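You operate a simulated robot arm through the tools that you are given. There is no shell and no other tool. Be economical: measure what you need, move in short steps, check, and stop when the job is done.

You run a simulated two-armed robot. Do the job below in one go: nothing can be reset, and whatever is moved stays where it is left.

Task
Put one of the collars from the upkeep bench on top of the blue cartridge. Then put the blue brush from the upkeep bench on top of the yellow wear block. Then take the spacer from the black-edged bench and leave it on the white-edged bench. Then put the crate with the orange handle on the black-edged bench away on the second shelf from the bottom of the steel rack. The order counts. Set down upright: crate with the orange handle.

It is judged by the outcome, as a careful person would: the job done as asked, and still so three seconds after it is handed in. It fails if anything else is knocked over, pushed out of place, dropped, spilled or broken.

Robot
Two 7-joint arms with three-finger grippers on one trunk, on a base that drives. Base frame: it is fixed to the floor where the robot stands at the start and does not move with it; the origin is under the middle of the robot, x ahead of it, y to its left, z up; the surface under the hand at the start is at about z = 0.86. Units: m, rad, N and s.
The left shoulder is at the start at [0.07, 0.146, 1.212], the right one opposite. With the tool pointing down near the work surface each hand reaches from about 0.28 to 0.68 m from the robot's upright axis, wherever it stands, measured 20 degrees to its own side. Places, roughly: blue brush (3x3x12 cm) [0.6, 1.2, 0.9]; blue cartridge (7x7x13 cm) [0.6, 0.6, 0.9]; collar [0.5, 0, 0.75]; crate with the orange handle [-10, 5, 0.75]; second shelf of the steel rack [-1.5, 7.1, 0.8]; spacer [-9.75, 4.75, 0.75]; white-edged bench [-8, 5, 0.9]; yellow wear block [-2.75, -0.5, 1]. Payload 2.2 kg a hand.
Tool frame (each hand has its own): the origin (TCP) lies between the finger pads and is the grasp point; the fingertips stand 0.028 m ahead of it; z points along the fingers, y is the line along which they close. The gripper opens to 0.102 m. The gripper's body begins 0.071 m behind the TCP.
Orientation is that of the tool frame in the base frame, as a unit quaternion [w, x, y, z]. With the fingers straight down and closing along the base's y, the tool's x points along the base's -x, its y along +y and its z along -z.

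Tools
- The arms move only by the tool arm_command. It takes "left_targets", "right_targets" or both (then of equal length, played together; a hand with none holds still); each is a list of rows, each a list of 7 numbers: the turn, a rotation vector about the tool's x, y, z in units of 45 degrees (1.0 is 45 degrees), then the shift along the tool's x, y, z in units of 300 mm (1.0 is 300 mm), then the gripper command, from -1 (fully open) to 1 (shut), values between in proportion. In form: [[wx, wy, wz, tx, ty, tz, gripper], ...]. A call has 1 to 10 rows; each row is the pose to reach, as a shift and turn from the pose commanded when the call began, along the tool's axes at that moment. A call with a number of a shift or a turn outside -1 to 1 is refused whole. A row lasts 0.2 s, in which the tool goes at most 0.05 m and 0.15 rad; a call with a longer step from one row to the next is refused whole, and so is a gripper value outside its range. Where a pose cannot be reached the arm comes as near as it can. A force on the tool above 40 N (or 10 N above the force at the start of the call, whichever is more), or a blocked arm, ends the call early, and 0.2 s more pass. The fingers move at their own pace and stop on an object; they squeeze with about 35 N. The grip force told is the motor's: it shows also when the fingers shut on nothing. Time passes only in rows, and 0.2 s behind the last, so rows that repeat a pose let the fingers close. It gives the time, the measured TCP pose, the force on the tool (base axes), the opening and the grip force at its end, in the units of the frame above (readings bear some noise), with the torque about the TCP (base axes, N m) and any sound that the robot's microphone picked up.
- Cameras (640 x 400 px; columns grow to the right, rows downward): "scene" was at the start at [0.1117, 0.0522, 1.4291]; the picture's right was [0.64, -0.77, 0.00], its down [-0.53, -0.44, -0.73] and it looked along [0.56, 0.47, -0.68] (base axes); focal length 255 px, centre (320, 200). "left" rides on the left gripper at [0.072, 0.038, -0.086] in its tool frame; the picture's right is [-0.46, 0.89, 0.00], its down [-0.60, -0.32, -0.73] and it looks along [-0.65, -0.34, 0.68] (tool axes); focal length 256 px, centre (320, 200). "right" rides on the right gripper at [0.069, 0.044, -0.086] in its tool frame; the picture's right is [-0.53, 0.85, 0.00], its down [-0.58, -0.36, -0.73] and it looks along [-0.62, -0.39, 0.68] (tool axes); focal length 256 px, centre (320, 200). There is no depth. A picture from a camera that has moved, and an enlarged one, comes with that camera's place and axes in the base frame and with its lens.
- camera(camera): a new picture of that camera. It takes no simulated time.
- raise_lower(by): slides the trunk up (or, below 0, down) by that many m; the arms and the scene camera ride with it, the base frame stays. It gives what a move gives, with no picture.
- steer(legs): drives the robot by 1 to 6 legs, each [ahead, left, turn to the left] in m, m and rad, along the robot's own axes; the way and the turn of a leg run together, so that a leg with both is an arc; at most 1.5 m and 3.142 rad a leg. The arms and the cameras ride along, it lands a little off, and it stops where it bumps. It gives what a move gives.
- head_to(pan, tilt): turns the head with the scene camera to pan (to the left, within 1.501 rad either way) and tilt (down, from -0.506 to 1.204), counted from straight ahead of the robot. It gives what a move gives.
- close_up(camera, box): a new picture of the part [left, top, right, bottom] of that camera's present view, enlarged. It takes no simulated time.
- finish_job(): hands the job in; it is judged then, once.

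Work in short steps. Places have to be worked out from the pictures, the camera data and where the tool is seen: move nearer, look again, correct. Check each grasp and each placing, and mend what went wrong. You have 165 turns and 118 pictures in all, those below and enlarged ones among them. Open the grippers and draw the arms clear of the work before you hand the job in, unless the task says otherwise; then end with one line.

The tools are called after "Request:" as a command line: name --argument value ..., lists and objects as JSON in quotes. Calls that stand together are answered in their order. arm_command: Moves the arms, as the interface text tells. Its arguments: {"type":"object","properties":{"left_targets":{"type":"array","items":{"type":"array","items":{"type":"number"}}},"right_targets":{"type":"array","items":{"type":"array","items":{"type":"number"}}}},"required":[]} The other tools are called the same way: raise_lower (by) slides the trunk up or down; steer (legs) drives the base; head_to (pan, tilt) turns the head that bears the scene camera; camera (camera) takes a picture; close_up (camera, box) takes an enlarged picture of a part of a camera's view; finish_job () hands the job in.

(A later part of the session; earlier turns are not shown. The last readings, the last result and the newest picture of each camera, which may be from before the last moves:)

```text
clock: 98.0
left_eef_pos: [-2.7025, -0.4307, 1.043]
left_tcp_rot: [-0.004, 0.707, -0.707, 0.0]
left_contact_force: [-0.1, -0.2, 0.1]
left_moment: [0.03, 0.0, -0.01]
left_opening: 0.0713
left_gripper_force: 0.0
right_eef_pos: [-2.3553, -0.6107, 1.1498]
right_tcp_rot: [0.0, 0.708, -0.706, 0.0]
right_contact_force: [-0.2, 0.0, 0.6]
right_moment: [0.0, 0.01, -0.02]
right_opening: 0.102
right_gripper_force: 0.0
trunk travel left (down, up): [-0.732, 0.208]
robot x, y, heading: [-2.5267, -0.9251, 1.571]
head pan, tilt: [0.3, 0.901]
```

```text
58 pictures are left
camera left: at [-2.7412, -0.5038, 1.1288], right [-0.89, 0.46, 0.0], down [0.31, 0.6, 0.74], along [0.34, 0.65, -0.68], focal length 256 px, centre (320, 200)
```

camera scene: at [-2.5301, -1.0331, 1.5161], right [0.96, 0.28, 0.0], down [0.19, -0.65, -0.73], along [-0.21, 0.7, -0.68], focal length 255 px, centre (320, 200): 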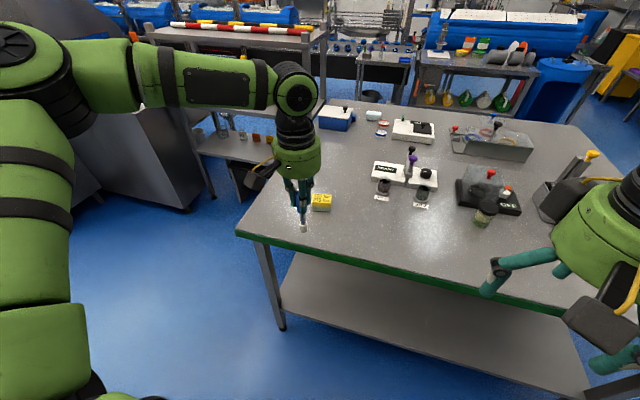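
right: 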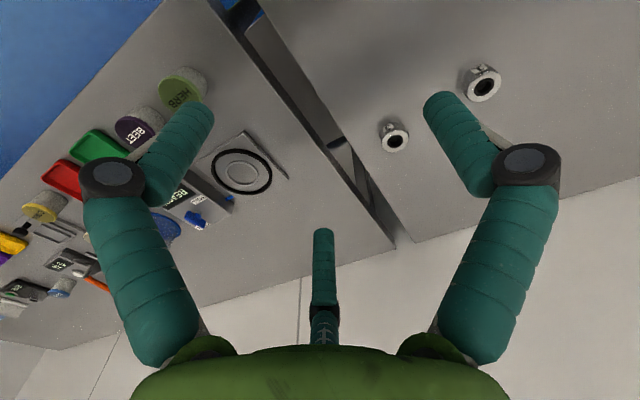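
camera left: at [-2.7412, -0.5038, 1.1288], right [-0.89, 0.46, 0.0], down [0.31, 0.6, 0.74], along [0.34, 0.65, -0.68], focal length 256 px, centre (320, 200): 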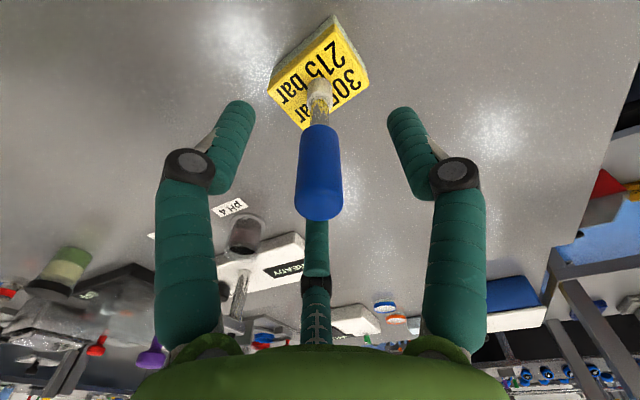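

The brush stands freely on the block, centred between the fingers. I rise straight up with the trunk, then back away.

Request:
raise_lower --by 0.16

Request:
close_up --camera "scene" --box '[240, 120, 400, 280]'

```text
clock: 99.8
left_eef_pos: [-2.7022, -0.4313, 1.2025]
left_tcp_rot: [0.005, -0.706, 0.708, 0.001]
left_contact_force: [0.6, -0.5, -0.2]
left_moment: [-0.04, 0.0, 0.02]
left_opening: 0.0716
left_gripper_force: 0.1
right_eef_pos: [-2.3558, -0.6108, 1.3093]
right_tcp_rot: [0.001, 0.707, -0.707, 0.0]
right_contact_force: [0.0, 0.3, 0.6]
right_moment: [-0.02, -0.01, 0.03]
right_opening: 0.102
right_gripper_force: 0.1
trunk travel left (down, up): [-0.892, 0.048]
robot x, y, heading: [-2.5288, -0.9284, 1.572]
head pan, tilt: [0.3, 0.901]
```

```text
2.50 times, centred on (320, 200) of scene
camera zoom: at [-2.5524, -0.8089, 1.5592], right [0.96, 0.29, 0.0], down [0.23, -0.75, -0.62], along [-0.18, 0.59, -0.78], focal length 636 px, centre (320, 200)
```

zoom: 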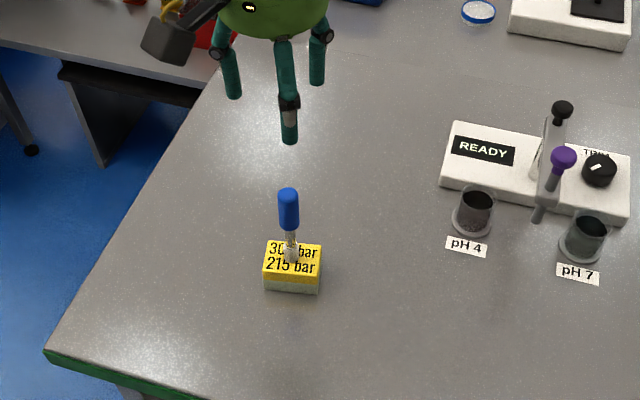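

Brush stands steady. I back off 0.2 m, turn left to face -x, and look along the aisle for the route to the black-edged bench.

Request:
steer --legs '[[-0.2, 0, 0], [0, 0, 1.57]]'

Request:
head_to --pan -0.3 --tilt 0.2

Request:
camera --camera "scene"

```text
clock: 105.2
left_eef_pos: [-3.0391, -1.2811, 1.2026]
left_tcp_rot: [-0.003, 1.0, -0.03, -0.003]
left_contact_force: [0.1, -0.1, -0.1]
left_moment: [-0.01, -0.02, -0.02]
left_opening: 0.0714
left_gripper_force: 0.1
right_eef_pos: [-2.8376, -0.9448, 1.311]
right_tcp_rot: [0.0, 1.0, -0.031, 0.0]
right_contact_force: [-0.5, 0.3, -0.3]
right_moment: [-0.04, 0.01, -0.05]
right_opening: 0.1022
right_gripper_force: 0.0
trunk travel left (down, up): [-0.892, 0.048]
robot x, y, heading: [-2.5302, -1.1374, 3.07]
head pan, tilt: [0.3, 0.901]
```

```text
clock: 106.2
left_eef_pos: [-3.0383, -1.2811, 1.2028]
left_tcp_rot: [-0.004, 1.0, -0.03, -0.004]
left_contact_force: [0.4, 0.5, -0.1]
left_moment: [0.02, -0.02, 0.0]
left_opening: 0.0716
left_gripper_force: 0.1
right_eef_pos: [-2.8382, -0.9455, 1.3095]
right_tcp_rot: [0.0, 1.0, -0.031, 0.001]
right_contact_force: [0.6, 0.3, -0.1]
right_moment: [0.02, 0.0, -0.03]
right_opening: 0.102
right_gripper_force: 0.0
trunk travel left (down, up): [-0.892, 0.048]
robot x, y, heading: [-2.5303, -1.1408, 3.079]
head pan, tilt: [-0.3, 0.201]
```

```text
56 pictures are left
camera scene: at [-2.6682, -1.1019, 1.6207], right [0.35, 0.94, 0.0], down [0.19, -0.07, -0.98], along [-0.92, 0.35, -0.2], focal length 255 px, centre (320, 200)
```

scene: 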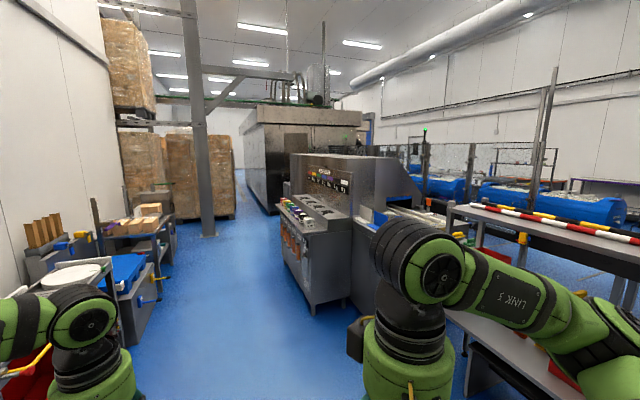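

A corridor continues west between the wall benches and the machines. I drive 2.2 m along it and look to the right for a way north.

Request:
steer --legs '[[1.2, 0, 0.065], [1.0, 0, 0]]'

Request:
head_to --pan -0.7 --tilt 0.15

Request:
camera --camera "scene"

```text
clock: 116.9
left_eef_pos: [-5.1902, -1.3162, 1.2037]
left_tcp_rot: [-0.003, 1.0, 0.004, -0.003]
left_contact_force: [1.0, -0.9, 0.5]
left_moment: [0.01, 0.01, -0.02]
left_opening: 0.0715
left_gripper_force: 0.1
right_eef_pos: [-5.0105, -0.9676, 1.3107]
right_tcp_rot: [0.001, 1.0, 0.003, -0.001]
right_contact_force: [0.5, 0.6, -0.7]
right_moment: [-0.02, 0.03, 0.03]
right_opening: 0.1022
right_gripper_force: 0.0
trunk travel left (down, up): [-0.892, 0.048]
robot x, y, heading: [-4.6931, -1.1378, -3.138]
head pan, tilt: [-0.3, 0.201]
```

```text
clock: 117.8
left_eef_pos: [-5.1916, -1.3165, 1.2027]
left_tcp_rot: [-0.003, 1.0, 0.003, -0.003]
left_contact_force: [-0.8, -0.4, 0.4]
left_moment: [0.01, 0.03, 0.01]
left_opening: 0.0713
left_gripper_force: 0.0
right_eef_pos: [-5.013, -0.9686, 1.3094]
right_tcp_rot: [0.0, 1.0, 0.003, 0.0]
right_contact_force: [-0.2, 0.1, -0.3]
right_moment: [0.0, 0.0, 0.03]
right_opening: 0.1017
right_gripper_force: 0.1
trunk travel left (down, up): [-0.892, 0.048]
robot x, y, heading: [-4.6913, -1.138, -3.139]
head pan, tilt: [-0.7, 0.15]
```

```text
55 pictures are left
camera scene: at [-4.8159, -1.0808, 1.6254], right [0.64, 0.77, 0.0], down [0.12, -0.1, -0.99], along [-0.76, 0.63, -0.15], focal length 255 px, centre (320, 200)
```

scene: 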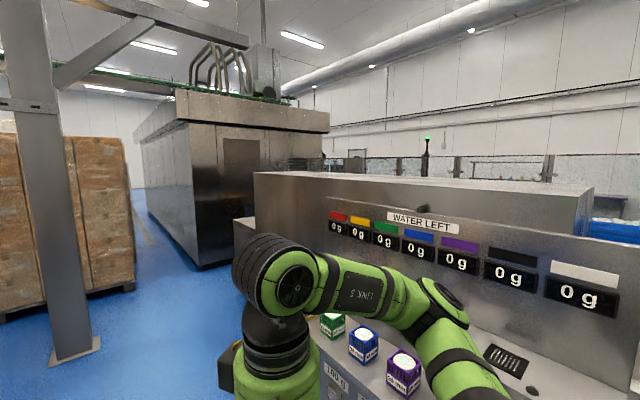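

The oven begins around x≈-8.8; there may be a gap between it and this machine. I drive on 1.8 m (clear floor) and look right.

Request:
steer --legs '[[0.9, 0, 0], [0.9, 0, 0]]'

Request:
head_to --pan -1.2 --tilt 0.2

Request:
camera --camera "scene"

```text
clock: 127.0
left_eef_pos: [-7.0157, -1.3347, 1.2038]
left_tcp_rot: [-0.003, 1.0, 0.006, -0.004]
left_contact_force: [0.8, 0.5, -0.2]
left_moment: [-0.01, 0.03, -0.01]
left_opening: 0.0715
left_gripper_force: 0.0
right_eef_pos: [-6.8403, -0.9858, 1.3103]
right_tcp_rot: [0.0, 1.0, 0.006, -0.002]
right_contact_force: [0.5, 0.3, 0.0]
right_moment: [-0.01, 0.01, 0.01]
right_opening: 0.102
right_gripper_force: 0.1
trunk travel left (down, up): [-0.892, 0.048]
robot x, y, heading: [-6.5183, -1.1529, -3.131]
head pan, tilt: [-0.7, 0.15]
```

```text
clock: 127.9
left_eef_pos: [-7.0155, -1.3352, 1.2021]
left_tcp_rot: [-0.003, 1.0, 0.006, -0.003]
left_contact_force: [0.2, 0.2, 0.4]
left_moment: [0.0, 0.0, 0.02]
left_opening: 0.0715
left_gripper_force: 0.1
right_eef_pos: [-6.8411, -0.9875, 1.3112]
right_tcp_rot: [-0.001, 1.0, 0.006, 0.001]
right_contact_force: [0.0, -0.1, 0.2]
right_moment: [-0.02, 0.01, -0.01]
right_opening: 0.102
right_gripper_force: 0.1
trunk travel left (down, up): [-0.892, 0.048]
robot x, y, heading: [-6.5196, -1.1577, -3.13]
head pan, tilt: [-1.201, 0.201]
```

```text
54 pictures are left
camera scene: at [-6.6062, -1.0697, 1.6207], right [0.93, 0.37, 0.0], down [0.07, -0.18, -0.98], along [-0.36, 0.91, -0.2], focal length 255 px, centre (320, 200)
```

scene: 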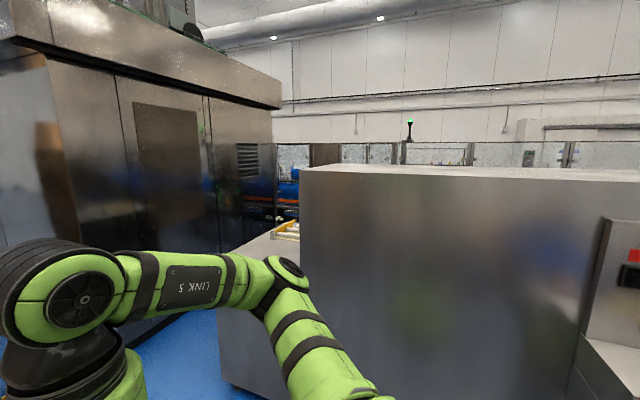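

There's a ~1 m gap between the low box (to x≈-7.8) and the oven (x≈-8.8). I go to its mouth, staying clear of the pillar at (-7.6,-1.5), and look through.

Request:
steer --legs '[[0.7, -0.35, 0], [1.0, 0, 0]]'

Request:
head_to --pan -1.5 --tilt 0.25

Request:
camera --camera "scene"

```text
clock: 135.9
left_eef_pos: [-8.5766, -0.99, 1.2034]
left_tcp_rot: [-0.003, 1.0, 0.006, 0.006]
left_contact_force: [-0.1, 0.0, 0.4]
left_moment: [0.01, 0.0, -0.01]
left_opening: 0.0713
left_gripper_force: 0.0
right_eef_pos: [-8.4027, -0.6435, 1.3093]
right_tcp_rot: [0.0, 1.0, 0.001, 0.0]
right_contact_force: [0.2, -0.1, -0.7]
right_moment: [0.02, 0.01, -0.03]
right_opening: 0.1021
right_gripper_force: 0.1
trunk travel left (down, up): [-0.892, 0.048]
robot x, y, heading: [-8.0821, -0.8163, -3.141]
head pan, tilt: [-1.201, 0.201]
stopped in leg 2: the force on the tool passed its limit at 109 N (the readings are from after the stop); the commanded pose is now the measured one
```

```text
clock: 136.7
left_eef_pos: [-8.5768, -0.991, 1.2031]
left_tcp_rot: [-0.003, 1.0, 0.006, 0.006]
left_contact_force: [-0.3, 0.6, 0.3]
left_moment: [-0.05, -0.03, -0.01]
left_opening: 0.0715
left_gripper_force: 0.0
right_eef_pos: [-8.4032, -0.6434, 1.3089]
right_tcp_rot: [0.0, 1.0, 0.001, -0.001]
right_contact_force: [0.1, 0.0, 0.5]
right_moment: [-0.01, 0.02, 0.03]
right_opening: 0.1019
right_gripper_force: 0.0
trunk travel left (down, up): [-0.892, 0.048]
robot x, y, heading: [-8.086, -0.8166, -3.138]
head pan, tilt: [-1.499, 0.25]
```

```text
53 pictures are left
camera scene: at [-8.1422, -0.7234, 1.6162], right [1.0, 0.07, 0.0], down [0.02, -0.25, -0.97], along [-0.07, 0.97, -0.25], focal length 255 px, centre (320, 200)
```

scene: 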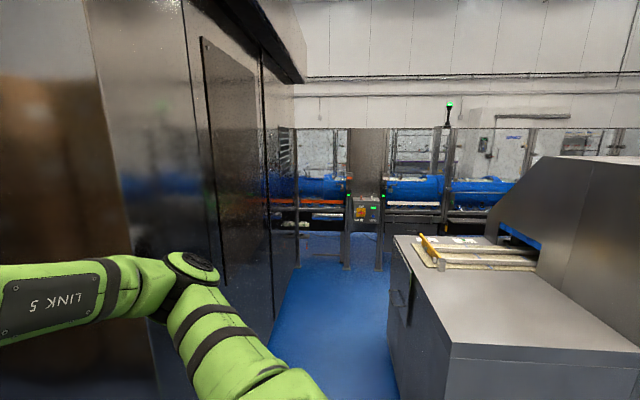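

The left hand touched something ahead and the drive stopped; the north gap ends at a fenced conveyor. I look ahead to see what was touched.

Request:
head_to --pan 0.1 --tilt 0.3

Request:
camera --camera "scene"

```text
clock: 138.4
left_eef_pos: [-8.5767, -0.9915, 1.2036]
left_tcp_rot: [-0.003, 1.0, 0.007, 0.006]
left_contact_force: [-0.5, 0.4, -0.5]
left_moment: [0.02, 0.04, 0.0]
left_opening: 0.0714
left_gripper_force: 0.1
right_eef_pos: [-8.4032, -0.6446, 1.3096]
right_tcp_rot: [0.0, 1.0, 0.001, 0.0]
right_contact_force: [-0.2, 0.2, -0.5]
right_moment: [0.04, -0.01, 0.02]
right_opening: 0.1022
right_gripper_force: 0.1
trunk travel left (down, up): [-0.892, 0.048]
robot x, y, heading: [-8.0855, -0.8168, -3.145]
head pan, tilt: [0.099, 0.3]
```

```text
52 pictures are left
camera scene: at [-8.2283, -0.8258, 1.6115], right [-0.1, 0.99, 0.0], down [0.29, 0.03, -0.96], along [-0.95, -0.1, -0.3], focal length 255 px, centre (320, 200)
```

scene: 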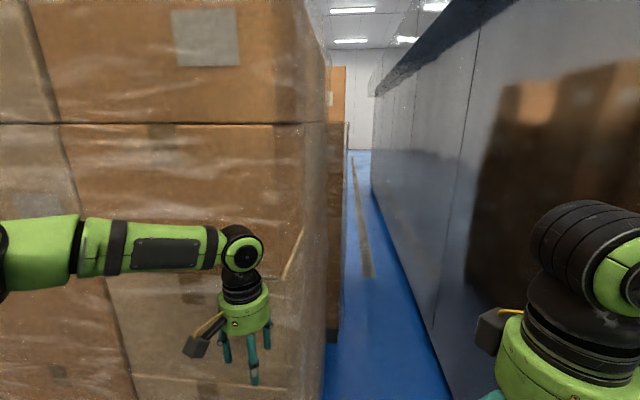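

The hand only touched a wrapped pallet of boxes at x≈-8.62 (unmoved), and the gap beyond is too narrow. The wide way is the eastern aisle I saw leading north, so I retrace my path in reverse.

Request:
steer --legs '[[-1.0, 0, 0], [-0.7, 0.33, 0], [-1.5, 0, 0], [-1.0, 0, 0]]'

```text
clock: 159.3
left_eef_pos: [-4.3573, -1.4157, 1.2022]
left_tcp_rot: [-0.002, 1.0, -0.026, 0.007]
left_contact_force: [0.0, 0.4, -0.5]
left_moment: [0.01, 0.02, -0.01]
left_opening: 0.0715
left_gripper_force: 0.2
right_eef_pos: [-4.164, -1.0798, 1.3087]
right_tcp_rot: [0.0, 1.0, -0.031, 0.001]
right_contact_force: [-0.3, -0.1, 1.2]
right_moment: [-0.03, -0.02, 0.0]
right_opening: 0.1017
right_gripper_force: 0.0
trunk travel left (down, up): [-0.892, 0.048]
robot x, y, heading: [-3.8518, -1.2736, 3.077]
head pan, tilt: [0.099, 0.3]
```

Heading has drifted slightly; I correct it and continue in reverse to x≈-0.45.

Request:
steer --legs '[[-0.4, -0.12, 0.064], [-1.5, 0, 0], [-1.45, 0, 0]]'

```text
clock: 176.0
left_eef_pos: [-0.9366, -1.3749, 1.2044]
left_tcp_rot: [-0.003, 1.0, 0.009, 0.006]
left_contact_force: [0.2, -0.4, -0.4]
left_moment: [-0.01, -0.03, -0.01]
left_opening: 0.0713
left_gripper_force: 0.0
right_eef_pos: [-0.7655, -1.0266, 1.3087]
right_tcp_rot: [0.0, 1.0, 0.004, 0.0]
right_contact_force: [0.3, 0.1, -0.4]
right_moment: [0.01, -0.04, 0.02]
right_opening: 0.1019
right_gripper_force: 0.1
trunk travel left (down, up): [-0.892, 0.048]
robot x, y, heading: [-0.444, -1.2003, -3.133]
head pan, tilt: [0.099, 0.3]
```

Now I turn to face +y and drive north in the eastern aisle to y≈1.3, then look ahead.

Request:
steer --legs '[[0, 0, -1.58], [1.3, -0.22, 0], [1.2, 0, 0]]'

Request:
head_to --pan 0.35 --tilt 0.25

Request:
camera --camera "scene"

```text
clock: 192.2
left_eef_pos: [-0.3179, 1.8164, 1.2029]
left_tcp_rot: [-0.002, -0.693, 0.721, -0.006]
left_contact_force: [-1.1, 0.0, -0.6]
left_moment: [0.01, -0.03, -0.01]
left_opening: 0.0718
left_gripper_force: 0.1
right_eef_pos: [0.0199, 1.6252, 1.3101]
right_tcp_rot: [0.0, -0.69, 0.724, 0.0]
right_contact_force: [0.4, 0.3, -0.3]
right_moment: [0.0, -0.02, 0.01]
right_opening: 0.102
right_gripper_force: 0.1
trunk travel left (down, up): [-0.892, 0.048]
robot x, y, heading: [-0.1688, 1.3166, 1.516]
head pan, tilt: [0.099, 0.3]
```

```text
clock: 193.0
left_eef_pos: [-0.318, 1.8172, 1.2034]
left_tcp_rot: [-0.002, -0.693, 0.721, -0.006]
left_contact_force: [0.4, -0.1, 0.4]
left_moment: [-0.01, 0.02, 0.0]
left_opening: 0.0716
left_gripper_force: 0.0
right_eef_pos: [0.02, 1.6269, 1.3101]
right_tcp_rot: [0.0, -0.69, 0.724, -0.001]
right_contact_force: [0.3, -0.7, 0.2]
right_moment: [-0.05, 0.02, -0.04]
right_opening: 0.102
right_gripper_force: 0.1
trunk travel left (down, up): [-0.892, 0.048]
robot x, y, heading: [-0.1718, 1.3134, 1.523]
head pan, tilt: [0.351, 0.25]
```

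```text
51 pictures are left
camera scene: at [-0.195, 1.4539, 1.6162], right [0.96, 0.3, 0.0], down [0.07, -0.24, -0.97], along [-0.29, 0.93, -0.25], focal length 255 px, centre (320, 200)
```

scene: 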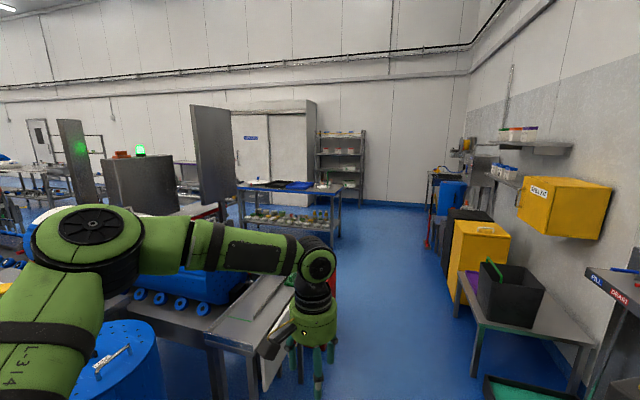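

The way north is open: aisle centre x≈-0.15, a blue-topped table up to about (-1,4.7), the steel rack beyond at (-1.5,7.1). I drive to y≈5.65 and turn west.

Request:
steer --legs '[[1.3, 0.0, 0.05], [1.5, 0, 0], [1.5, 0, 0]]'

Request:
head_to --pan 1.2 --tilt 0.2

Request:
camera --camera "scene"

```text
clock: 213.6
left_eef_pos: [-0.4806, 6.1029, 1.2048]
left_tcp_rot: [0.002, 0.742, -0.67, 0.006]
left_contact_force: [0.0, -0.7, 0.3]
left_moment: [0.01, 0.0, 0.01]
left_opening: 0.0713
left_gripper_force: 0.0
right_eef_pos: [-0.1194, 5.9601, 1.3095]
right_tcp_rot: [0.0, 0.738, -0.675, 0.001]
right_contact_force: [-0.1, 0.1, -0.3]
right_moment: [0.04, 0.01, -0.01]
right_opening: 0.1019
right_gripper_force: 0.0
trunk travel left (down, up): [-0.892, 0.048]
robot x, y, heading: [-0.2666, 5.6285, 1.661]
head pan, tilt: [0.351, 0.25]
```

```text
clock: 214.8
left_eef_pos: [-0.4809, 6.1036, 1.2031]
left_tcp_rot: [0.002, 0.742, -0.67, 0.006]
left_contact_force: [0.1, -0.5, -0.5]
left_moment: [0.02, 0.0, 0.0]
left_opening: 0.0712
left_gripper_force: 0.1
right_eef_pos: [-0.1202, 5.9617, 1.3099]
right_tcp_rot: [0.0, 0.738, -0.675, 0.0]
right_contact_force: [0.4, -0.1, -0.4]
right_moment: [-0.01, 0.02, 0.0]
right_opening: 0.1021
right_gripper_force: 0.1
trunk travel left (down, up): [-0.892, 0.048]
robot x, y, heading: [-0.2639, 5.6288, 1.666]
head pan, tilt: [1.201, 0.201]
```

```text
50 pictures are left
camera scene: at [-0.3588, 5.7022, 1.6208], right [0.28, 0.96, 0.0], down [0.19, -0.06, -0.98], along [-0.94, 0.27, -0.2], focal length 255 px, centre (320, 200)
```

scene: 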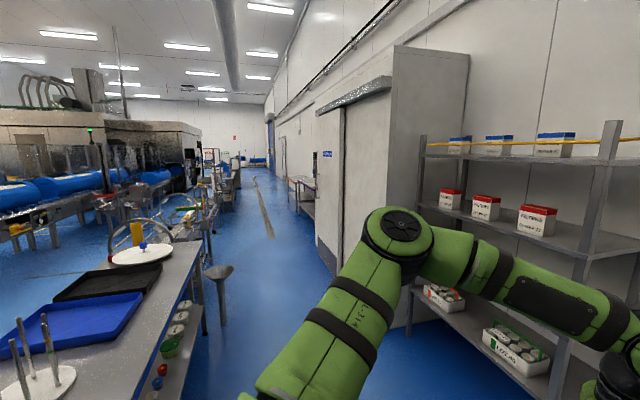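

A corridor leads west at y≈5.95 between a pedestal near (-2.6,5.4) and the cold room (y≥6.5). I turn west and drive 3 m along it.

Request:
steer --legs '[[0, 0, 1.47], [1.2, -0.3, 0], [1.3, 0, 0]]'

Request:
head_to --pan 0.0 --tilt 0.25

Request:
camera --camera "scene"

```text
clock: 230.7
left_eef_pos: [-3.2423, 5.9233, 1.2028]
left_tcp_rot: [-0.002, 0.999, -0.033, 0.007]
left_contact_force: [-1.0, 0.2, 0.2]
left_moment: [0.0, 0.04, 0.03]
left_opening: 0.0713
left_gripper_force: 0.1
right_eef_pos: [-3.0428, 6.2537, 1.3096]
right_tcp_rot: [0.0, 0.999, -0.038, -0.001]
right_contact_force: [-0.9, 0.1, 0.6]
right_moment: [0.02, 0.02, -0.01]
right_opening: 0.1017
right_gripper_force: 0.0
trunk travel left (down, up): [-0.892, 0.048]
robot x, y, heading: [-2.7365, 6.0596, 3.066]
head pan, tilt: [1.201, 0.201]
```

```text
clock: 232.1
left_eef_pos: [-3.2427, 5.9223, 1.2047]
left_tcp_rot: [-0.002, 0.999, -0.033, 0.006]
left_contact_force: [0.5, -1.1, 0.3]
left_moment: [-0.03, -0.01, 0.0]
left_opening: 0.0713
left_gripper_force: 0.0
right_eef_pos: [-3.043, 6.2558, 1.31]
right_tcp_rot: [0.0, 0.999, -0.037, 0.0]
right_contact_force: [-0.4, 0.3, -1.1]
right_moment: [0.04, -0.04, -0.03]
right_opening: 0.1022
right_gripper_force: 0.1
trunk travel left (down, up): [-0.892, 0.048]
robot x, y, heading: [-2.7348, 6.0601, 3.063]
head pan, tilt: [0.0, 0.25]
```

```text
49 pictures are left
camera scene: at [-2.8831, 6.0692, 1.6162], right [0.08, 1.0, 0.0], down [0.25, -0.02, -0.97], along [-0.97, 0.07, -0.25], focal length 255 px, centre (320, 200)
```

scene: 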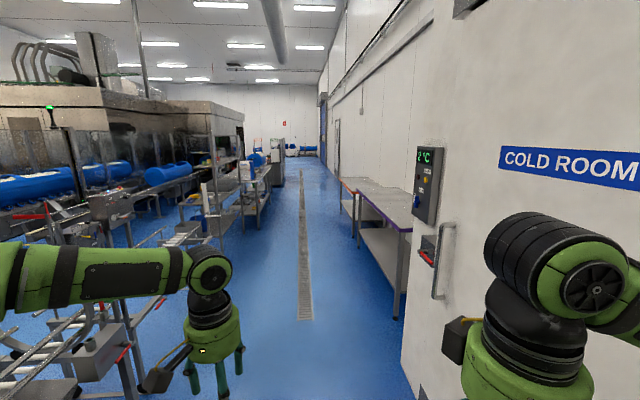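

Corridor continues; purple-edged bench on the right (y≥6.7), and benches on the left from x≈-7.4 at y≤5.25. I correct the heading and drive 3.9 m ahead at y≈5.9.

Request:
steer --legs '[[1.0, 0.2, 0.07], [1.45, 0, 0], [1.45, 0, 0]]'

Request:
head_to --pan 0.5 --tilt 0.35

Request:
camera --camera "scene"

```text
clock: 250.8
left_eef_pos: [-7.0961, 5.8776, 1.2042]
left_tcp_rot: [-0.002, 1.0, -0.022, 0.005]
left_contact_force: [-0.5, -0.1, 0.0]
left_moment: [0.02, 0.02, 0.0]
left_opening: 0.0713
left_gripper_force: 0.0
right_eef_pos: [-6.9035, 6.2139, 1.3098]
right_tcp_rot: [0.0, 1.0, -0.026, 0.001]
right_contact_force: [0.6, 0.2, 0.6]
right_moment: [-0.01, 0.02, -0.03]
right_opening: 0.1019
right_gripper_force: 0.1
trunk travel left (down, up): [-0.892, 0.048]
robot x, y, heading: [-6.5978, 6.0257, 3.092]
head pan, tilt: [0.0, 0.25]
```

```text
clock: 251.7
left_eef_pos: [-7.0962, 5.8778, 1.2046]
left_tcp_rot: [-0.003, 1.0, -0.021, 0.006]
left_contact_force: [-0.3, 0.1, -1.3]
left_moment: [-0.02, -0.03, 0.0]
left_opening: 0.0714
left_gripper_force: 0.1
right_eef_pos: [-6.9051, 6.2134, 1.3097]
right_tcp_rot: [0.0, 1.0, -0.026, 0.0]
right_contact_force: [0.3, -0.4, 0.3]
right_moment: [-0.02, 0.02, 0.01]
right_opening: 0.1022
right_gripper_force: 0.1
trunk travel left (down, up): [-0.892, 0.048]
robot x, y, heading: [-6.594, 6.0257, 3.085]
head pan, tilt: [0.499, 0.351]
```

```text
48 pictures are left
camera scene: at [-6.7307, 5.9873, 1.6067], right [-0.43, 0.9, 0.0], down [0.31, 0.15, -0.94], along [-0.85, -0.41, -0.34], focal length 255 px, centre (320, 200)
```

scene: 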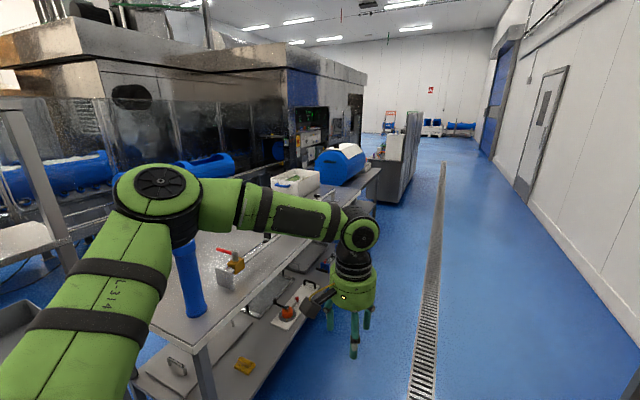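

This is the white-edged bench (x≈-7.1…-8.8, front edge y≈5.35). I drive on to x≈-9.5 to see the black-edged one.

Request:
steer --legs '[[1.0, 0, 0.05], [1.45, 0, 0], [0, 0, 1.57]]'

Request:
head_to --pan -0.3 --tilt 0.5

Request:
camera --camera "scene"

```text
clock: 267.7
left_eef_pos: [-8.843, 5.5183, 1.2037]
left_tcp_rot: [-0.006, 0.672, 0.741, 0.003]
left_contact_force: [-0.5, -0.5, 1.0]
left_moment: [-0.04, -0.01, 0.01]
left_opening: 0.0714
left_gripper_force: 0.2
right_eef_pos: [-9.2049, 5.6608, 1.3088]
right_tcp_rot: [0.0, 0.675, 0.738, 0.0]
right_contact_force: [-0.5, -0.1, -0.4]
right_moment: [0.02, -0.01, 0.01]
right_opening: 0.1022
right_gripper_force: 0.1
trunk travel left (down, up): [-0.892, 0.048]
robot x, y, heading: [-9.0575, 5.9928, -1.484]
head pan, tilt: [0.499, 0.351]
```

```text
clock: 268.8
left_eef_pos: [-8.8438, 5.5188, 1.2035]
left_tcp_rot: [-0.006, 0.672, 0.741, 0.002]
left_contact_force: [0.2, -0.7, 0.5]
left_moment: [0.02, 0.0, 0.01]
left_opening: 0.0712
left_gripper_force: 0.0
right_eef_pos: [-9.2041, 5.6618, 1.3102]
right_tcp_rot: [0.0, 0.675, 0.737, -0.001]
right_contact_force: [0.0, 0.5, -0.1]
right_moment: [0.01, -0.02, 0.01]
right_opening: 0.1019
right_gripper_force: 0.1
trunk travel left (down, up): [-0.892, 0.048]
robot x, y, heading: [-9.0626, 5.9937, -1.481]
head pan, tilt: [-0.3, 0.499]
```

```text
47 pictures are left
camera scene: at [-9.0772, 5.8556, 1.5931], right [-0.98, 0.21, 0.0], down [0.1, 0.47, -0.88], along [-0.18, -0.86, -0.48], focal length 255 px, centre (320, 200)
```

scene: 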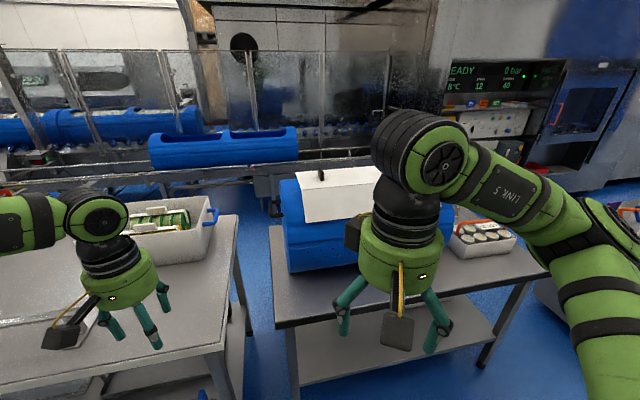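

The black-edged bench holds a blue roll and the orange-handled crate (≈(-10.0,5.1)). I slide right 0.55 m and straighten, then look down to find the spacer.

Request:
steer --legs '[[0, -0.5, -0.09]]'

Request:
head_to --pan -0.15 --tilt 0.6

Request:
camera --camera "scene"

Request:
camera --camera "left"

```text
clock: 271.7
left_eef_pos: [-9.3817, 5.4809, 1.2031]
left_tcp_rot: [-0.007, 0.705, 0.709, 0.002]
left_contact_force: [-0.2, 0.3, -0.4]
left_moment: [-0.01, 0.04, -0.01]
left_opening: 0.0714
left_gripper_force: 0.1
right_eef_pos: [-9.7268, 5.6564, 1.31]
right_tcp_rot: [-0.001, 0.709, 0.705, 0.0]
right_contact_force: [0.5, 0.3, 0.4]
right_moment: [-0.03, 0.02, 0.01]
right_opening: 0.1024
right_gripper_force: 0.0
trunk travel left (down, up): [-0.892, 0.048]
robot x, y, heading: [-9.5574, 5.9761, -1.581]
head pan, tilt: [-0.3, 0.499]
```

```text
clock: 272.4
left_eef_pos: [-9.3837, 5.4817, 1.2036]
left_tcp_rot: [-0.005, 0.705, 0.709, 0.002]
left_contact_force: [0.2, -0.1, 0.2]
left_moment: [0.0, 0.01, 0.02]
left_opening: 0.0715
left_gripper_force: 0.1
right_eef_pos: [-9.7288, 5.6559, 1.3096]
right_tcp_rot: [0.0, 0.709, 0.706, 0.0]
right_contact_force: [-0.7, 0.1, 0.9]
right_moment: [0.02, -0.03, 0.0]
right_opening: 0.1017
right_gripper_force: 0.1
trunk travel left (down, up): [-0.892, 0.048]
robot x, y, heading: [-9.5553, 5.978, -1.57]
head pan, tilt: [-0.15, 0.6]
```

```text
46 pictures are left
camera scene: at [-9.5712, 5.837, 1.584], right [-0.99, 0.16, 0.0], down [0.09, 0.56, -0.83], along [-0.13, -0.82, -0.56], focal length 255 px, centre (320, 200)
```

scene: 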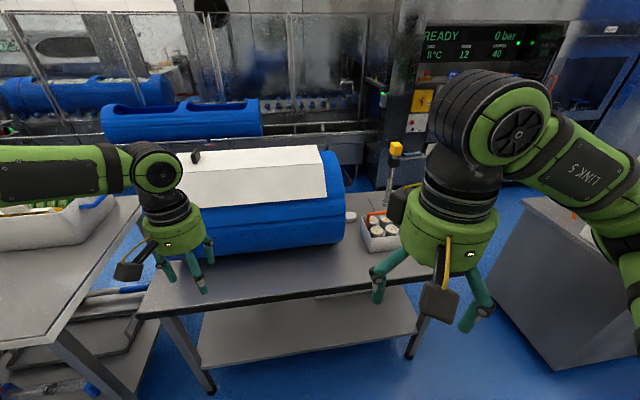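

```text
45 pictures are left
camera left: at [-9.346, 5.5518, 1.2908], right [0.89, -0.46, -0.01], down [-0.31, -0.62, 0.72], along [-0.34, -0.64, -0.69], focal length 256 px, centre (320, 200)
```

left: 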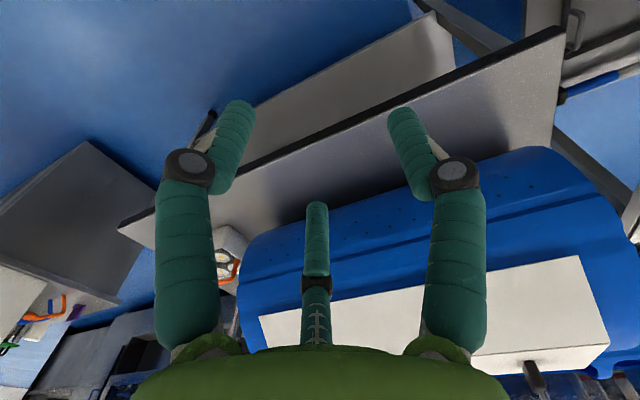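

I enlarge the region near the crate: a small pale object sits between the blue housing and the crate.

Request:
close_up --camera "scene" --box '[330, 130, 430, 290]'

Request:
camera --camera "right"

```text
2.50 times, centred on (380, 210) of scene
camera zoom: at [-9.5712, 5.837, 1.584], right [-0.99, 0.16, 0.0], down [0.09, 0.56, -0.83], along [-0.13, -0.82, -0.56], focal length 636 px, centre (170, 175)
```

zoom: 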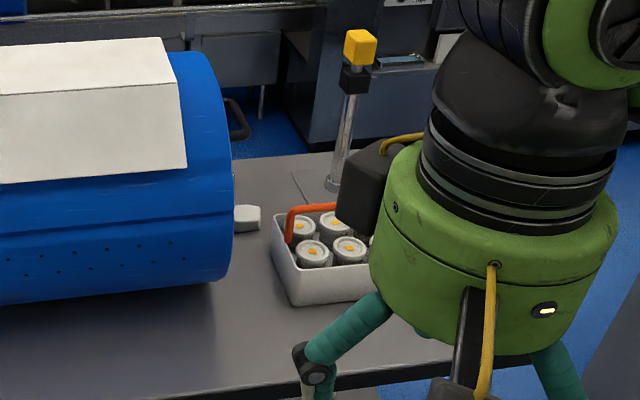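

```text
43 pictures are left
camera right: at [-9.6849, 5.7237, 1.3952], right [0.84, -0.54, 0.0], down [-0.37, -0.57, 0.73], along [-0.39, -0.62, -0.68], focal length 256 px, centre (320, 200)
```

right: 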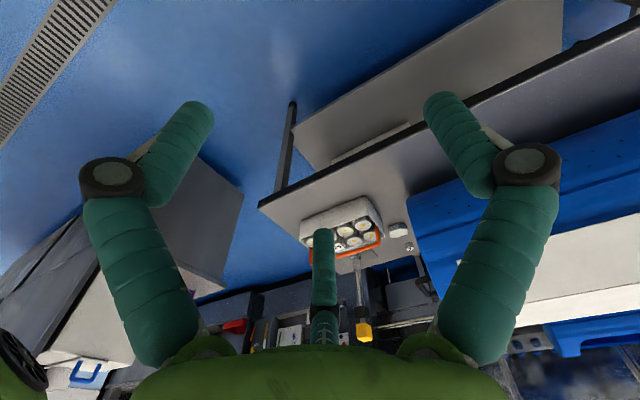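

The pale block at about (-9.88,4.83,0.77) is the likely spacer. Before approaching, I test the left arm's outward reach in free air (target 0.10 m further ahead and 0.06 m outward).

Request:
arm_command --left_targets '[[0, 0, 0, 0, 0.1, 0, -1], [0, 0, 0, 0, 0.2, 0, -1], [0, 0, 0, -0.1, 0.25, 0.05, -1], [0, 0, 0, -0.2, 0.25, 0.1, -1], [0, 0, 0, -0.33, 0.25, 0.15, -1], [0, 0, 0, -0.4, 0.25, 0.15, -1]]' --right_targets '[[0, 0, 0, -0.1, 0, 0.1, -1], [0, 0, 0, -0.2, 0, 0.2, -1], [0, 0, 0, -0.3, 0, 0.3, -1], [0, 0, 0, -0.42, 0, 0.3, -1], [0, 0, 0, -0.54, 0, 0.3, -1], [0, 0, 0, -0.65, 0, 0.3, -1]]'

```text
clock: 273.8
left_eef_pos: [-9.2959, 5.4021, 1.1629]
left_tcp_rot: [-0.006, 0.706, 0.709, 0.002]
left_contact_force: [0.8, -0.2, -0.4]
left_moment: [-0.01, 0.02, 0.02]
left_opening: 0.1019
left_gripper_force: 0.1
left hand out of reach, approached as far as the arm can: row 5, 6
right_eef_pos: [-9.7318, 5.4628, 1.2164]
right_tcp_rot: [0.0, 0.709, 0.705, 0.0]
right_contact_force: [-0.2, -0.6, -0.7]
right_moment: [0.0, -0.02, -0.02]
right_opening: 0.1019
right_gripper_force: 0.0
trunk travel left (down, up): [-0.892, 0.048]
robot x, y, heading: [-9.5542, 5.9717, -1.578]
head pan, tilt: [-0.15, 0.6]
```

Reach grows outward (about 0.57 m ahead at 0.26 m to the side). I retract both hands up and back, then drive in to about 0.2 m from the bench edge.

Request:
arm_command --left_targets '[[0, 0, 0, 0.1, 0, -0.1, -1], [0, 0, 0, 0.2, 0, -0.2, -1], [0, 0, 0, 0.3, 0, -0.3, -1], [0, 0, 0, 0.44, 0, -0.3, -1], [0, 0, 0, 0.58, 0, -0.3, -1]]' --right_targets '[[0, 0, 0, 0.1, 0, -0.1, -1], [0, 0, 0, 0.2, 0, -0.2, -1], [0, 0, 0, 0.3, 0, -0.3, -1], [0, 0, 0, 0.44, 0, -0.3, -1], [0, 0, 0, 0.58, 0, -0.3, -1]]'

Request:
steer --legs '[[0.47, -0.08, 0]]'

Request:
head_to --pan -0.5 --tilt 0.8

Request:
camera --camera "scene"

Request:
camera --camera "right"

```text
clock: 275.0
left_eef_pos: [-9.2931, 5.5857, 1.261]
left_tcp_rot: [-0.005, 0.705, 0.709, 0.001]
left_contact_force: [-0.5, 1.0, 1.4]
left_moment: [-0.02, 0.02, -0.01]
left_opening: 0.1019
left_gripper_force: 0.1
right_eef_pos: [-9.7274, 5.6421, 1.3079]
right_tcp_rot: [0.002, 0.709, 0.705, -0.001]
right_contact_force: [-0.3, 1.3, 0.1]
right_moment: [-0.08, -0.01, 0.01]
right_opening: 0.1018
right_gripper_force: 0.1
trunk travel left (down, up): [-0.892, 0.048]
robot x, y, heading: [-9.5553, 5.9742, -1.579]
head pan, tilt: [-0.15, 0.6]
```

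```text
clock: 277.9
left_eef_pos: [-9.3789, 5.1095, 1.2589]
left_tcp_rot: [-0.006, 0.706, 0.708, 0.002]
left_contact_force: [-0.5, -0.8, 0.4]
left_moment: [0.0, 0.02, -0.01]
left_opening: 0.102
left_gripper_force: 0.1
right_eef_pos: [-9.8136, 5.1663, 1.3071]
right_tcp_rot: [0.0, 0.71, 0.704, 0.0]
right_contact_force: [0.2, 0.7, 0.2]
right_moment: [-0.01, -0.02, 0.01]
right_opening: 0.1023
right_gripper_force: 0.1
trunk travel left (down, up): [-0.892, 0.048]
robot x, y, heading: [-9.6418, 5.5041, -1.582]
head pan, tilt: [-0.15, 0.6]
```

```text
clock: 278.7
left_eef_pos: [-9.38, 5.1062, 1.2593]
left_tcp_rot: [-0.007, 0.707, 0.708, 0.003]
left_contact_force: [-0.3, 0.4, 0.7]
left_moment: [0.0, 0.0, -0.03]
left_opening: 0.1018
left_gripper_force: 0.2
right_eef_pos: [-9.8137, 5.1629, 1.3061]
right_tcp_rot: [0.0, 0.71, 0.704, 0.0]
right_contact_force: [-0.1, -0.1, 0.0]
right_moment: [0.0, 0.02, 0.03]
right_opening: 0.102
right_gripper_force: 0.1
trunk travel left (down, up): [-0.892, 0.048]
robot x, y, heading: [-9.6394, 5.5006, -1.579]
head pan, tilt: [-0.499, 0.799]
```

```text
42 pictures are left
camera scene: at [-9.6821, 5.3809, 1.5671], right [-0.87, 0.49, 0.0], down [0.35, 0.63, -0.7], along [-0.34, -0.61, -0.72], focal length 255 px, centre (320, 200)
```

scene: 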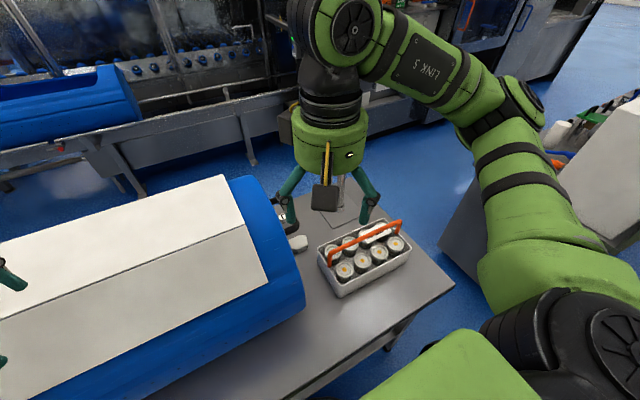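

```text
41 pictures are left
camera right: at [-9.7691, 5.231, 1.3918], right [0.84, -0.54, 0.0], down [-0.37, -0.57, 0.73], along [-0.4, -0.61, -0.68], focal length 256 px, centre (320, 200)
```

right: 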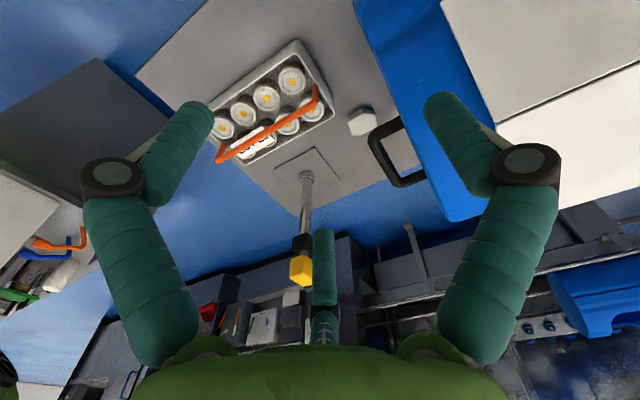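

Clear view now: the spacer is a small pale block between crate and roll, near the roll's black side handle. I enlarge both views.

Request:
close_up --camera "right" --box '[280, 60, 440, 220]'

Request:
close_up --camera "scene" --box '[240, 190, 440, 310]'

```text
2.50 times, centred on (360, 140) of right
camera zoom: at [-9.7691, 5.231, 1.3918], right [0.84, -0.54, 0.0], down [-0.37, -0.57, 0.73], along [-0.4, -0.61, -0.68], focal length 640 px, centre (220, 350)
```

zoom: 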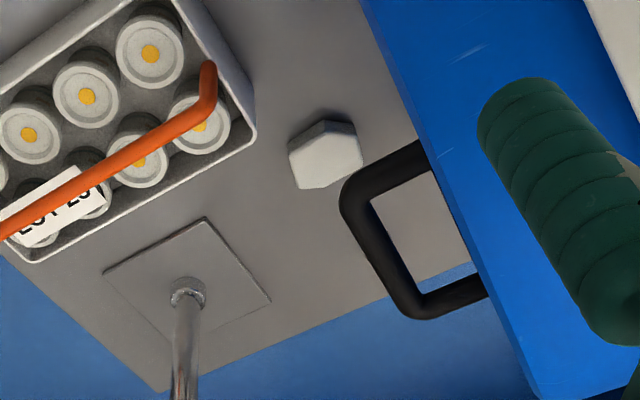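

```text
3.20 times, centred on (340, 250) of scene
camera zoom: at [-9.6821, 5.3809, 1.5671], right [-0.87, 0.49, 0.0], down [0.35, 0.63, -0.7], along [-0.34, -0.61, -0.72], focal length 815 px, centre (256, 40)
```

zoom: 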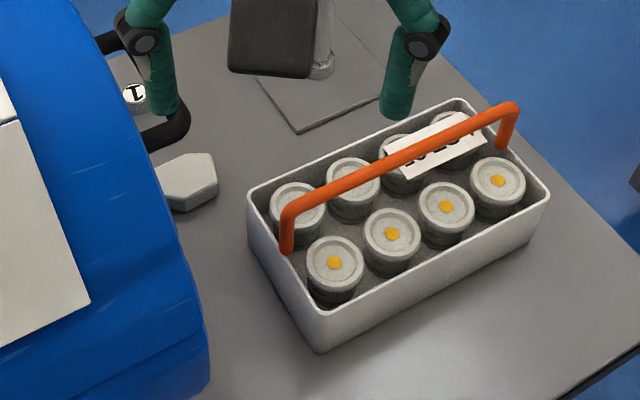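

There's also a small round piece marked "1" inside the roll's handle arch. I need to tell which is the spacer, so I shift the right hand outward and look closer.

Request:
arm_command --right_targets '[[0, 0, 0, 0, -0.1, 0, -1], [0, 0, 0, -0.1, -0.2, 0, -1], [0, 0, 0, -0.2, -0.2, 0, -1], [0, 0, 0, -0.3, -0.2, 0, -1], [0, 0, 0, -0.4, -0.2, 0, -1]]'

Request:
close_up --camera "scene" --box '[255, 190, 325, 260]'

Request:
close_up --camera "right" --box '[280, 0, 480, 160]'

```text
clock: 279.9
left_eef_pos: [-9.3806, 5.1048, 1.2586]
left_tcp_rot: [-0.007, 0.707, 0.707, 0.003]
left_contact_force: [-0.2, -0.4, 0.4]
left_moment: [0.01, -0.02, 0.02]
left_opening: 0.1021
left_gripper_force: 0.1
right_eef_pos: [-9.8771, 5.0433, 1.3064]
right_tcp_rot: [0.001, 0.71, 0.704, 0.0]
right_contact_force: [-0.6, -0.3, -0.1]
right_moment: [0.02, 0.03, 0.01]
right_opening: 0.102
right_gripper_force: 0.0
trunk travel left (down, up): [-0.892, 0.048]
robot x, y, heading: [-9.6374, 5.5037, -1.582]
head pan, tilt: [-0.499, 0.799]
```

```text
5.71 times, centred on (290, 225) of scene
camera zoom: at [-9.6828, 5.3806, 1.567], right [-0.87, 0.49, 0.0], down [0.35, 0.63, -0.7], along [-0.34, -0.61, -0.72], focal length 1455 px, centre (491, 57)
```

zoom: 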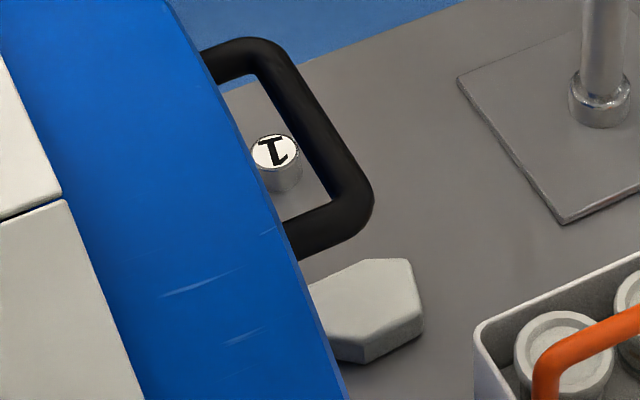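

```text
2.50 times, centred on (380, 80) of right
camera zoom: at [-9.8327, 5.1097, 1.3924], right [0.84, -0.54, 0.0], down [-0.37, -0.57, 0.73], along [-0.4, -0.61, -0.68], focal length 640 px, centre (170, 500)
```

zoom: 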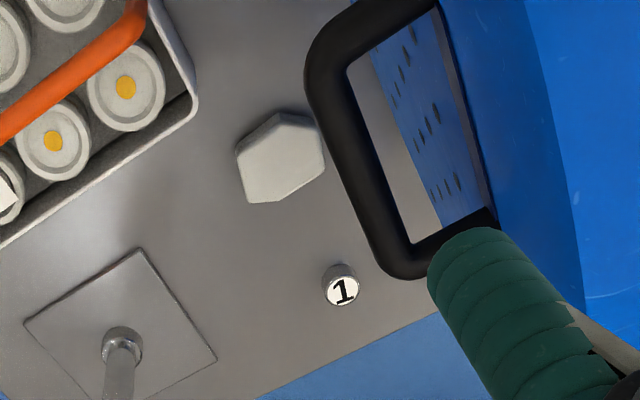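

Positions work out as: hex block (-9.86,4.90), numbered disc "1" (-9.864,4.763) – the disc is the sibling of the numbered spacers 2 and 3 by the 22/24/26 mm trays and matches the given place, so it's the spacer. It's deep on the bench, so I test the right arm's reach with the tool pitched ~43° forward, well above everything.

Request:
arm_command --right_targets '[[0, -0.19, 0, -0.05, 0, 0, -1], [0, -0.38, 0, -0.1, 0, 0, -1], [0, -0.57, 0, -0.2, 0, 0, -1], [0, -0.76, 0, -0.35, 0, 0, -1], [0, -0.95, 0, -0.5, 0, 0, -1], [0, -0.95, 0, -0.65, 0, 0, -1], [0, -0.95, 0, -0.8, 0, 0, -1], [0, -0.95, 0, -0.93, 0, 0, -1]]'

Request:
camera --camera "scene"

```text
clock: 281.7
left_eef_pos: [-9.3779, 5.1052, 1.2563]
left_tcp_rot: [-0.007, 0.706, 0.708, 0.003]
left_contact_force: [0.6, 0.5, 0.7]
left_moment: [-0.02, 0.03, -0.02]
left_opening: 0.1019
left_gripper_force: 0.2
right_eef_pos: [-9.8754, 4.7651, 1.3035]
right_tcp_rot: [0.257, 0.661, 0.655, -0.26]
right_contact_force: [-0.2, 0.2, 1.2]
right_moment: [0.01, -0.03, -0.04]
right_opening: 0.1018
right_gripper_force: 0.0
trunk travel left (down, up): [-0.892, 0.048]
robot x, y, heading: [-9.6399, 5.5019, -1.577]
head pan, tilt: [-0.499, 0.799]
```

```text
36 pictures are left
camera scene: at [-9.6807, 5.38, 1.567], right [-0.87, 0.49, 0.0], down [0.35, 0.63, -0.7], along [-0.34, -0.61, -0.72], focal length 255 px, centre (320, 200)
```

scene: 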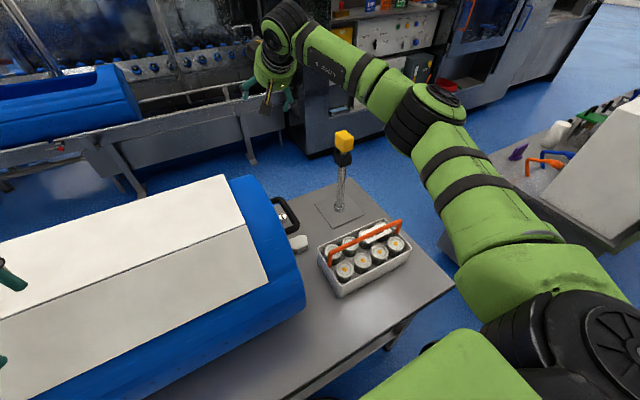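

With the tool pitched the arm gets there, but descending from this side would put the elbow and forearm among the crate, post and handle. The floor behind the bench (y≈3.3–4.65) is open and the spacer is only ~0.1 m from the back edge, so I retract and go around through the ~0.7 m gap west of the bench.

Request:
arm_command --right_targets '[[0, 0, 0, 0.1, 0, -0.093, -1], [0, 0, 0, 0.2, 0, -0.186, -1], [0, 0.19, 0, 0.3, 0, -0.28, -1], [0, 0.38, 0, 0.4, 0, -0.37, -1], [0, 0.57, 0, 0.5, 0, -0.465, -1], [0, 0.76, 0, 0.6, 0, -0.558, -1], [0, 0.95, 0, 0.7, 0, -0.65, -1], [0, 0.95, 0, 0.8, 0, -0.74, -1], [0, 0.95, 0, 0.9, 0, -0.83, -1]]'

Request:
steer --legs '[[-0.5, 0, 0], [0, -0.95, 0]]'

Request:
head_to --pan 0 --tilt 0.6

Request:
camera --camera "scene"

```text
clock: 283.7
left_eef_pos: [-9.3798, 5.1087, 1.2586]
left_tcp_rot: [-0.007, 0.707, 0.707, 0.002]
left_contact_force: [-0.6, 0.6, 0.2]
left_moment: [-0.05, -0.04, -0.04]
left_opening: 0.1023
left_gripper_force: 0.0
right_eef_pos: [-9.8734, 5.1346, 1.3091]
right_tcp_rot: [0.0, 0.709, 0.705, -0.001]
right_contact_force: [-0.3, 0.6, 0.2]
right_moment: [-0.02, -0.02, 0.0]
right_opening: 0.102
right_gripper_force: 0.0
trunk travel left (down, up): [-0.892, 0.048]
robot x, y, heading: [-9.6434, 5.5026, -1.579]
head pan, tilt: [-0.499, 0.799]
```

```text
clock: 291.3
left_eef_pos: [-10.3235, 5.6138, 1.2585]
left_tcp_rot: [-0.006, 0.7, 0.714, 0.002]
left_contact_force: [0.2, -0.1, 0.1]
left_moment: [0.0, 0.02, 0.01]
left_opening: 0.1023
left_gripper_force: 0.1
right_eef_pos: [-10.8169, 5.629, 1.3079]
right_tcp_rot: [0.0, 0.703, 0.711, 0.0]
right_contact_force: [0.0, -0.3, 0.0]
right_moment: [-0.02, 0.01, -0.02]
right_opening: 0.1019
right_gripper_force: 0.0
trunk travel left (down, up): [-0.892, 0.048]
robot x, y, heading: [-10.5932, 6.0051, -1.564]
head pan, tilt: [-0.499, 0.799]
```

```text
clock: 292.2
left_eef_pos: [-10.325, 5.6133, 1.2581]
left_tcp_rot: [-0.006, 0.701, 0.714, 0.003]
left_contact_force: [-0.6, 0.7, 0.1]
left_moment: [0.0, 0.0, 0.0]
left_opening: 0.1019
left_gripper_force: 0.1
right_eef_pos: [-10.8191, 5.6303, 1.3083]
right_tcp_rot: [0.001, 0.704, 0.71, 0.001]
right_contact_force: [-0.4, 0.0, -0.6]
right_moment: [0.02, 0.0, 0.0]
right_opening: 0.1019
right_gripper_force: 0.1
trunk travel left (down, up): [-0.892, 0.048]
robot x, y, heading: [-10.5958, 5.9986, -1.568]
head pan, tilt: [0.0, 0.6]
```

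```text
35 pictures are left
camera scene: at [-10.5939, 5.8662, 1.584], right [-1.0, -0.01, 0.0], down [0.0, 0.57, -0.82], along [0.01, -0.82, -0.57], focal length 255 px, centre (320, 200)
```

scene: 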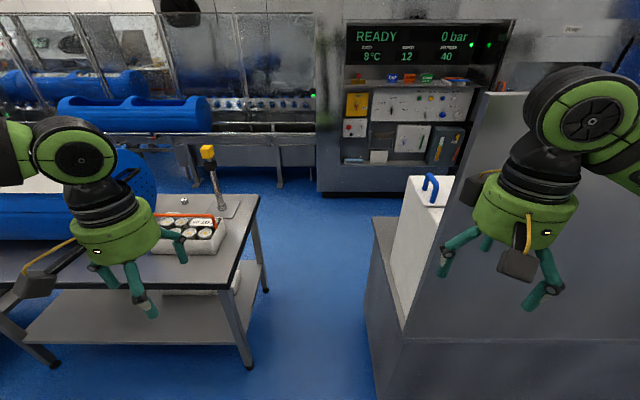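

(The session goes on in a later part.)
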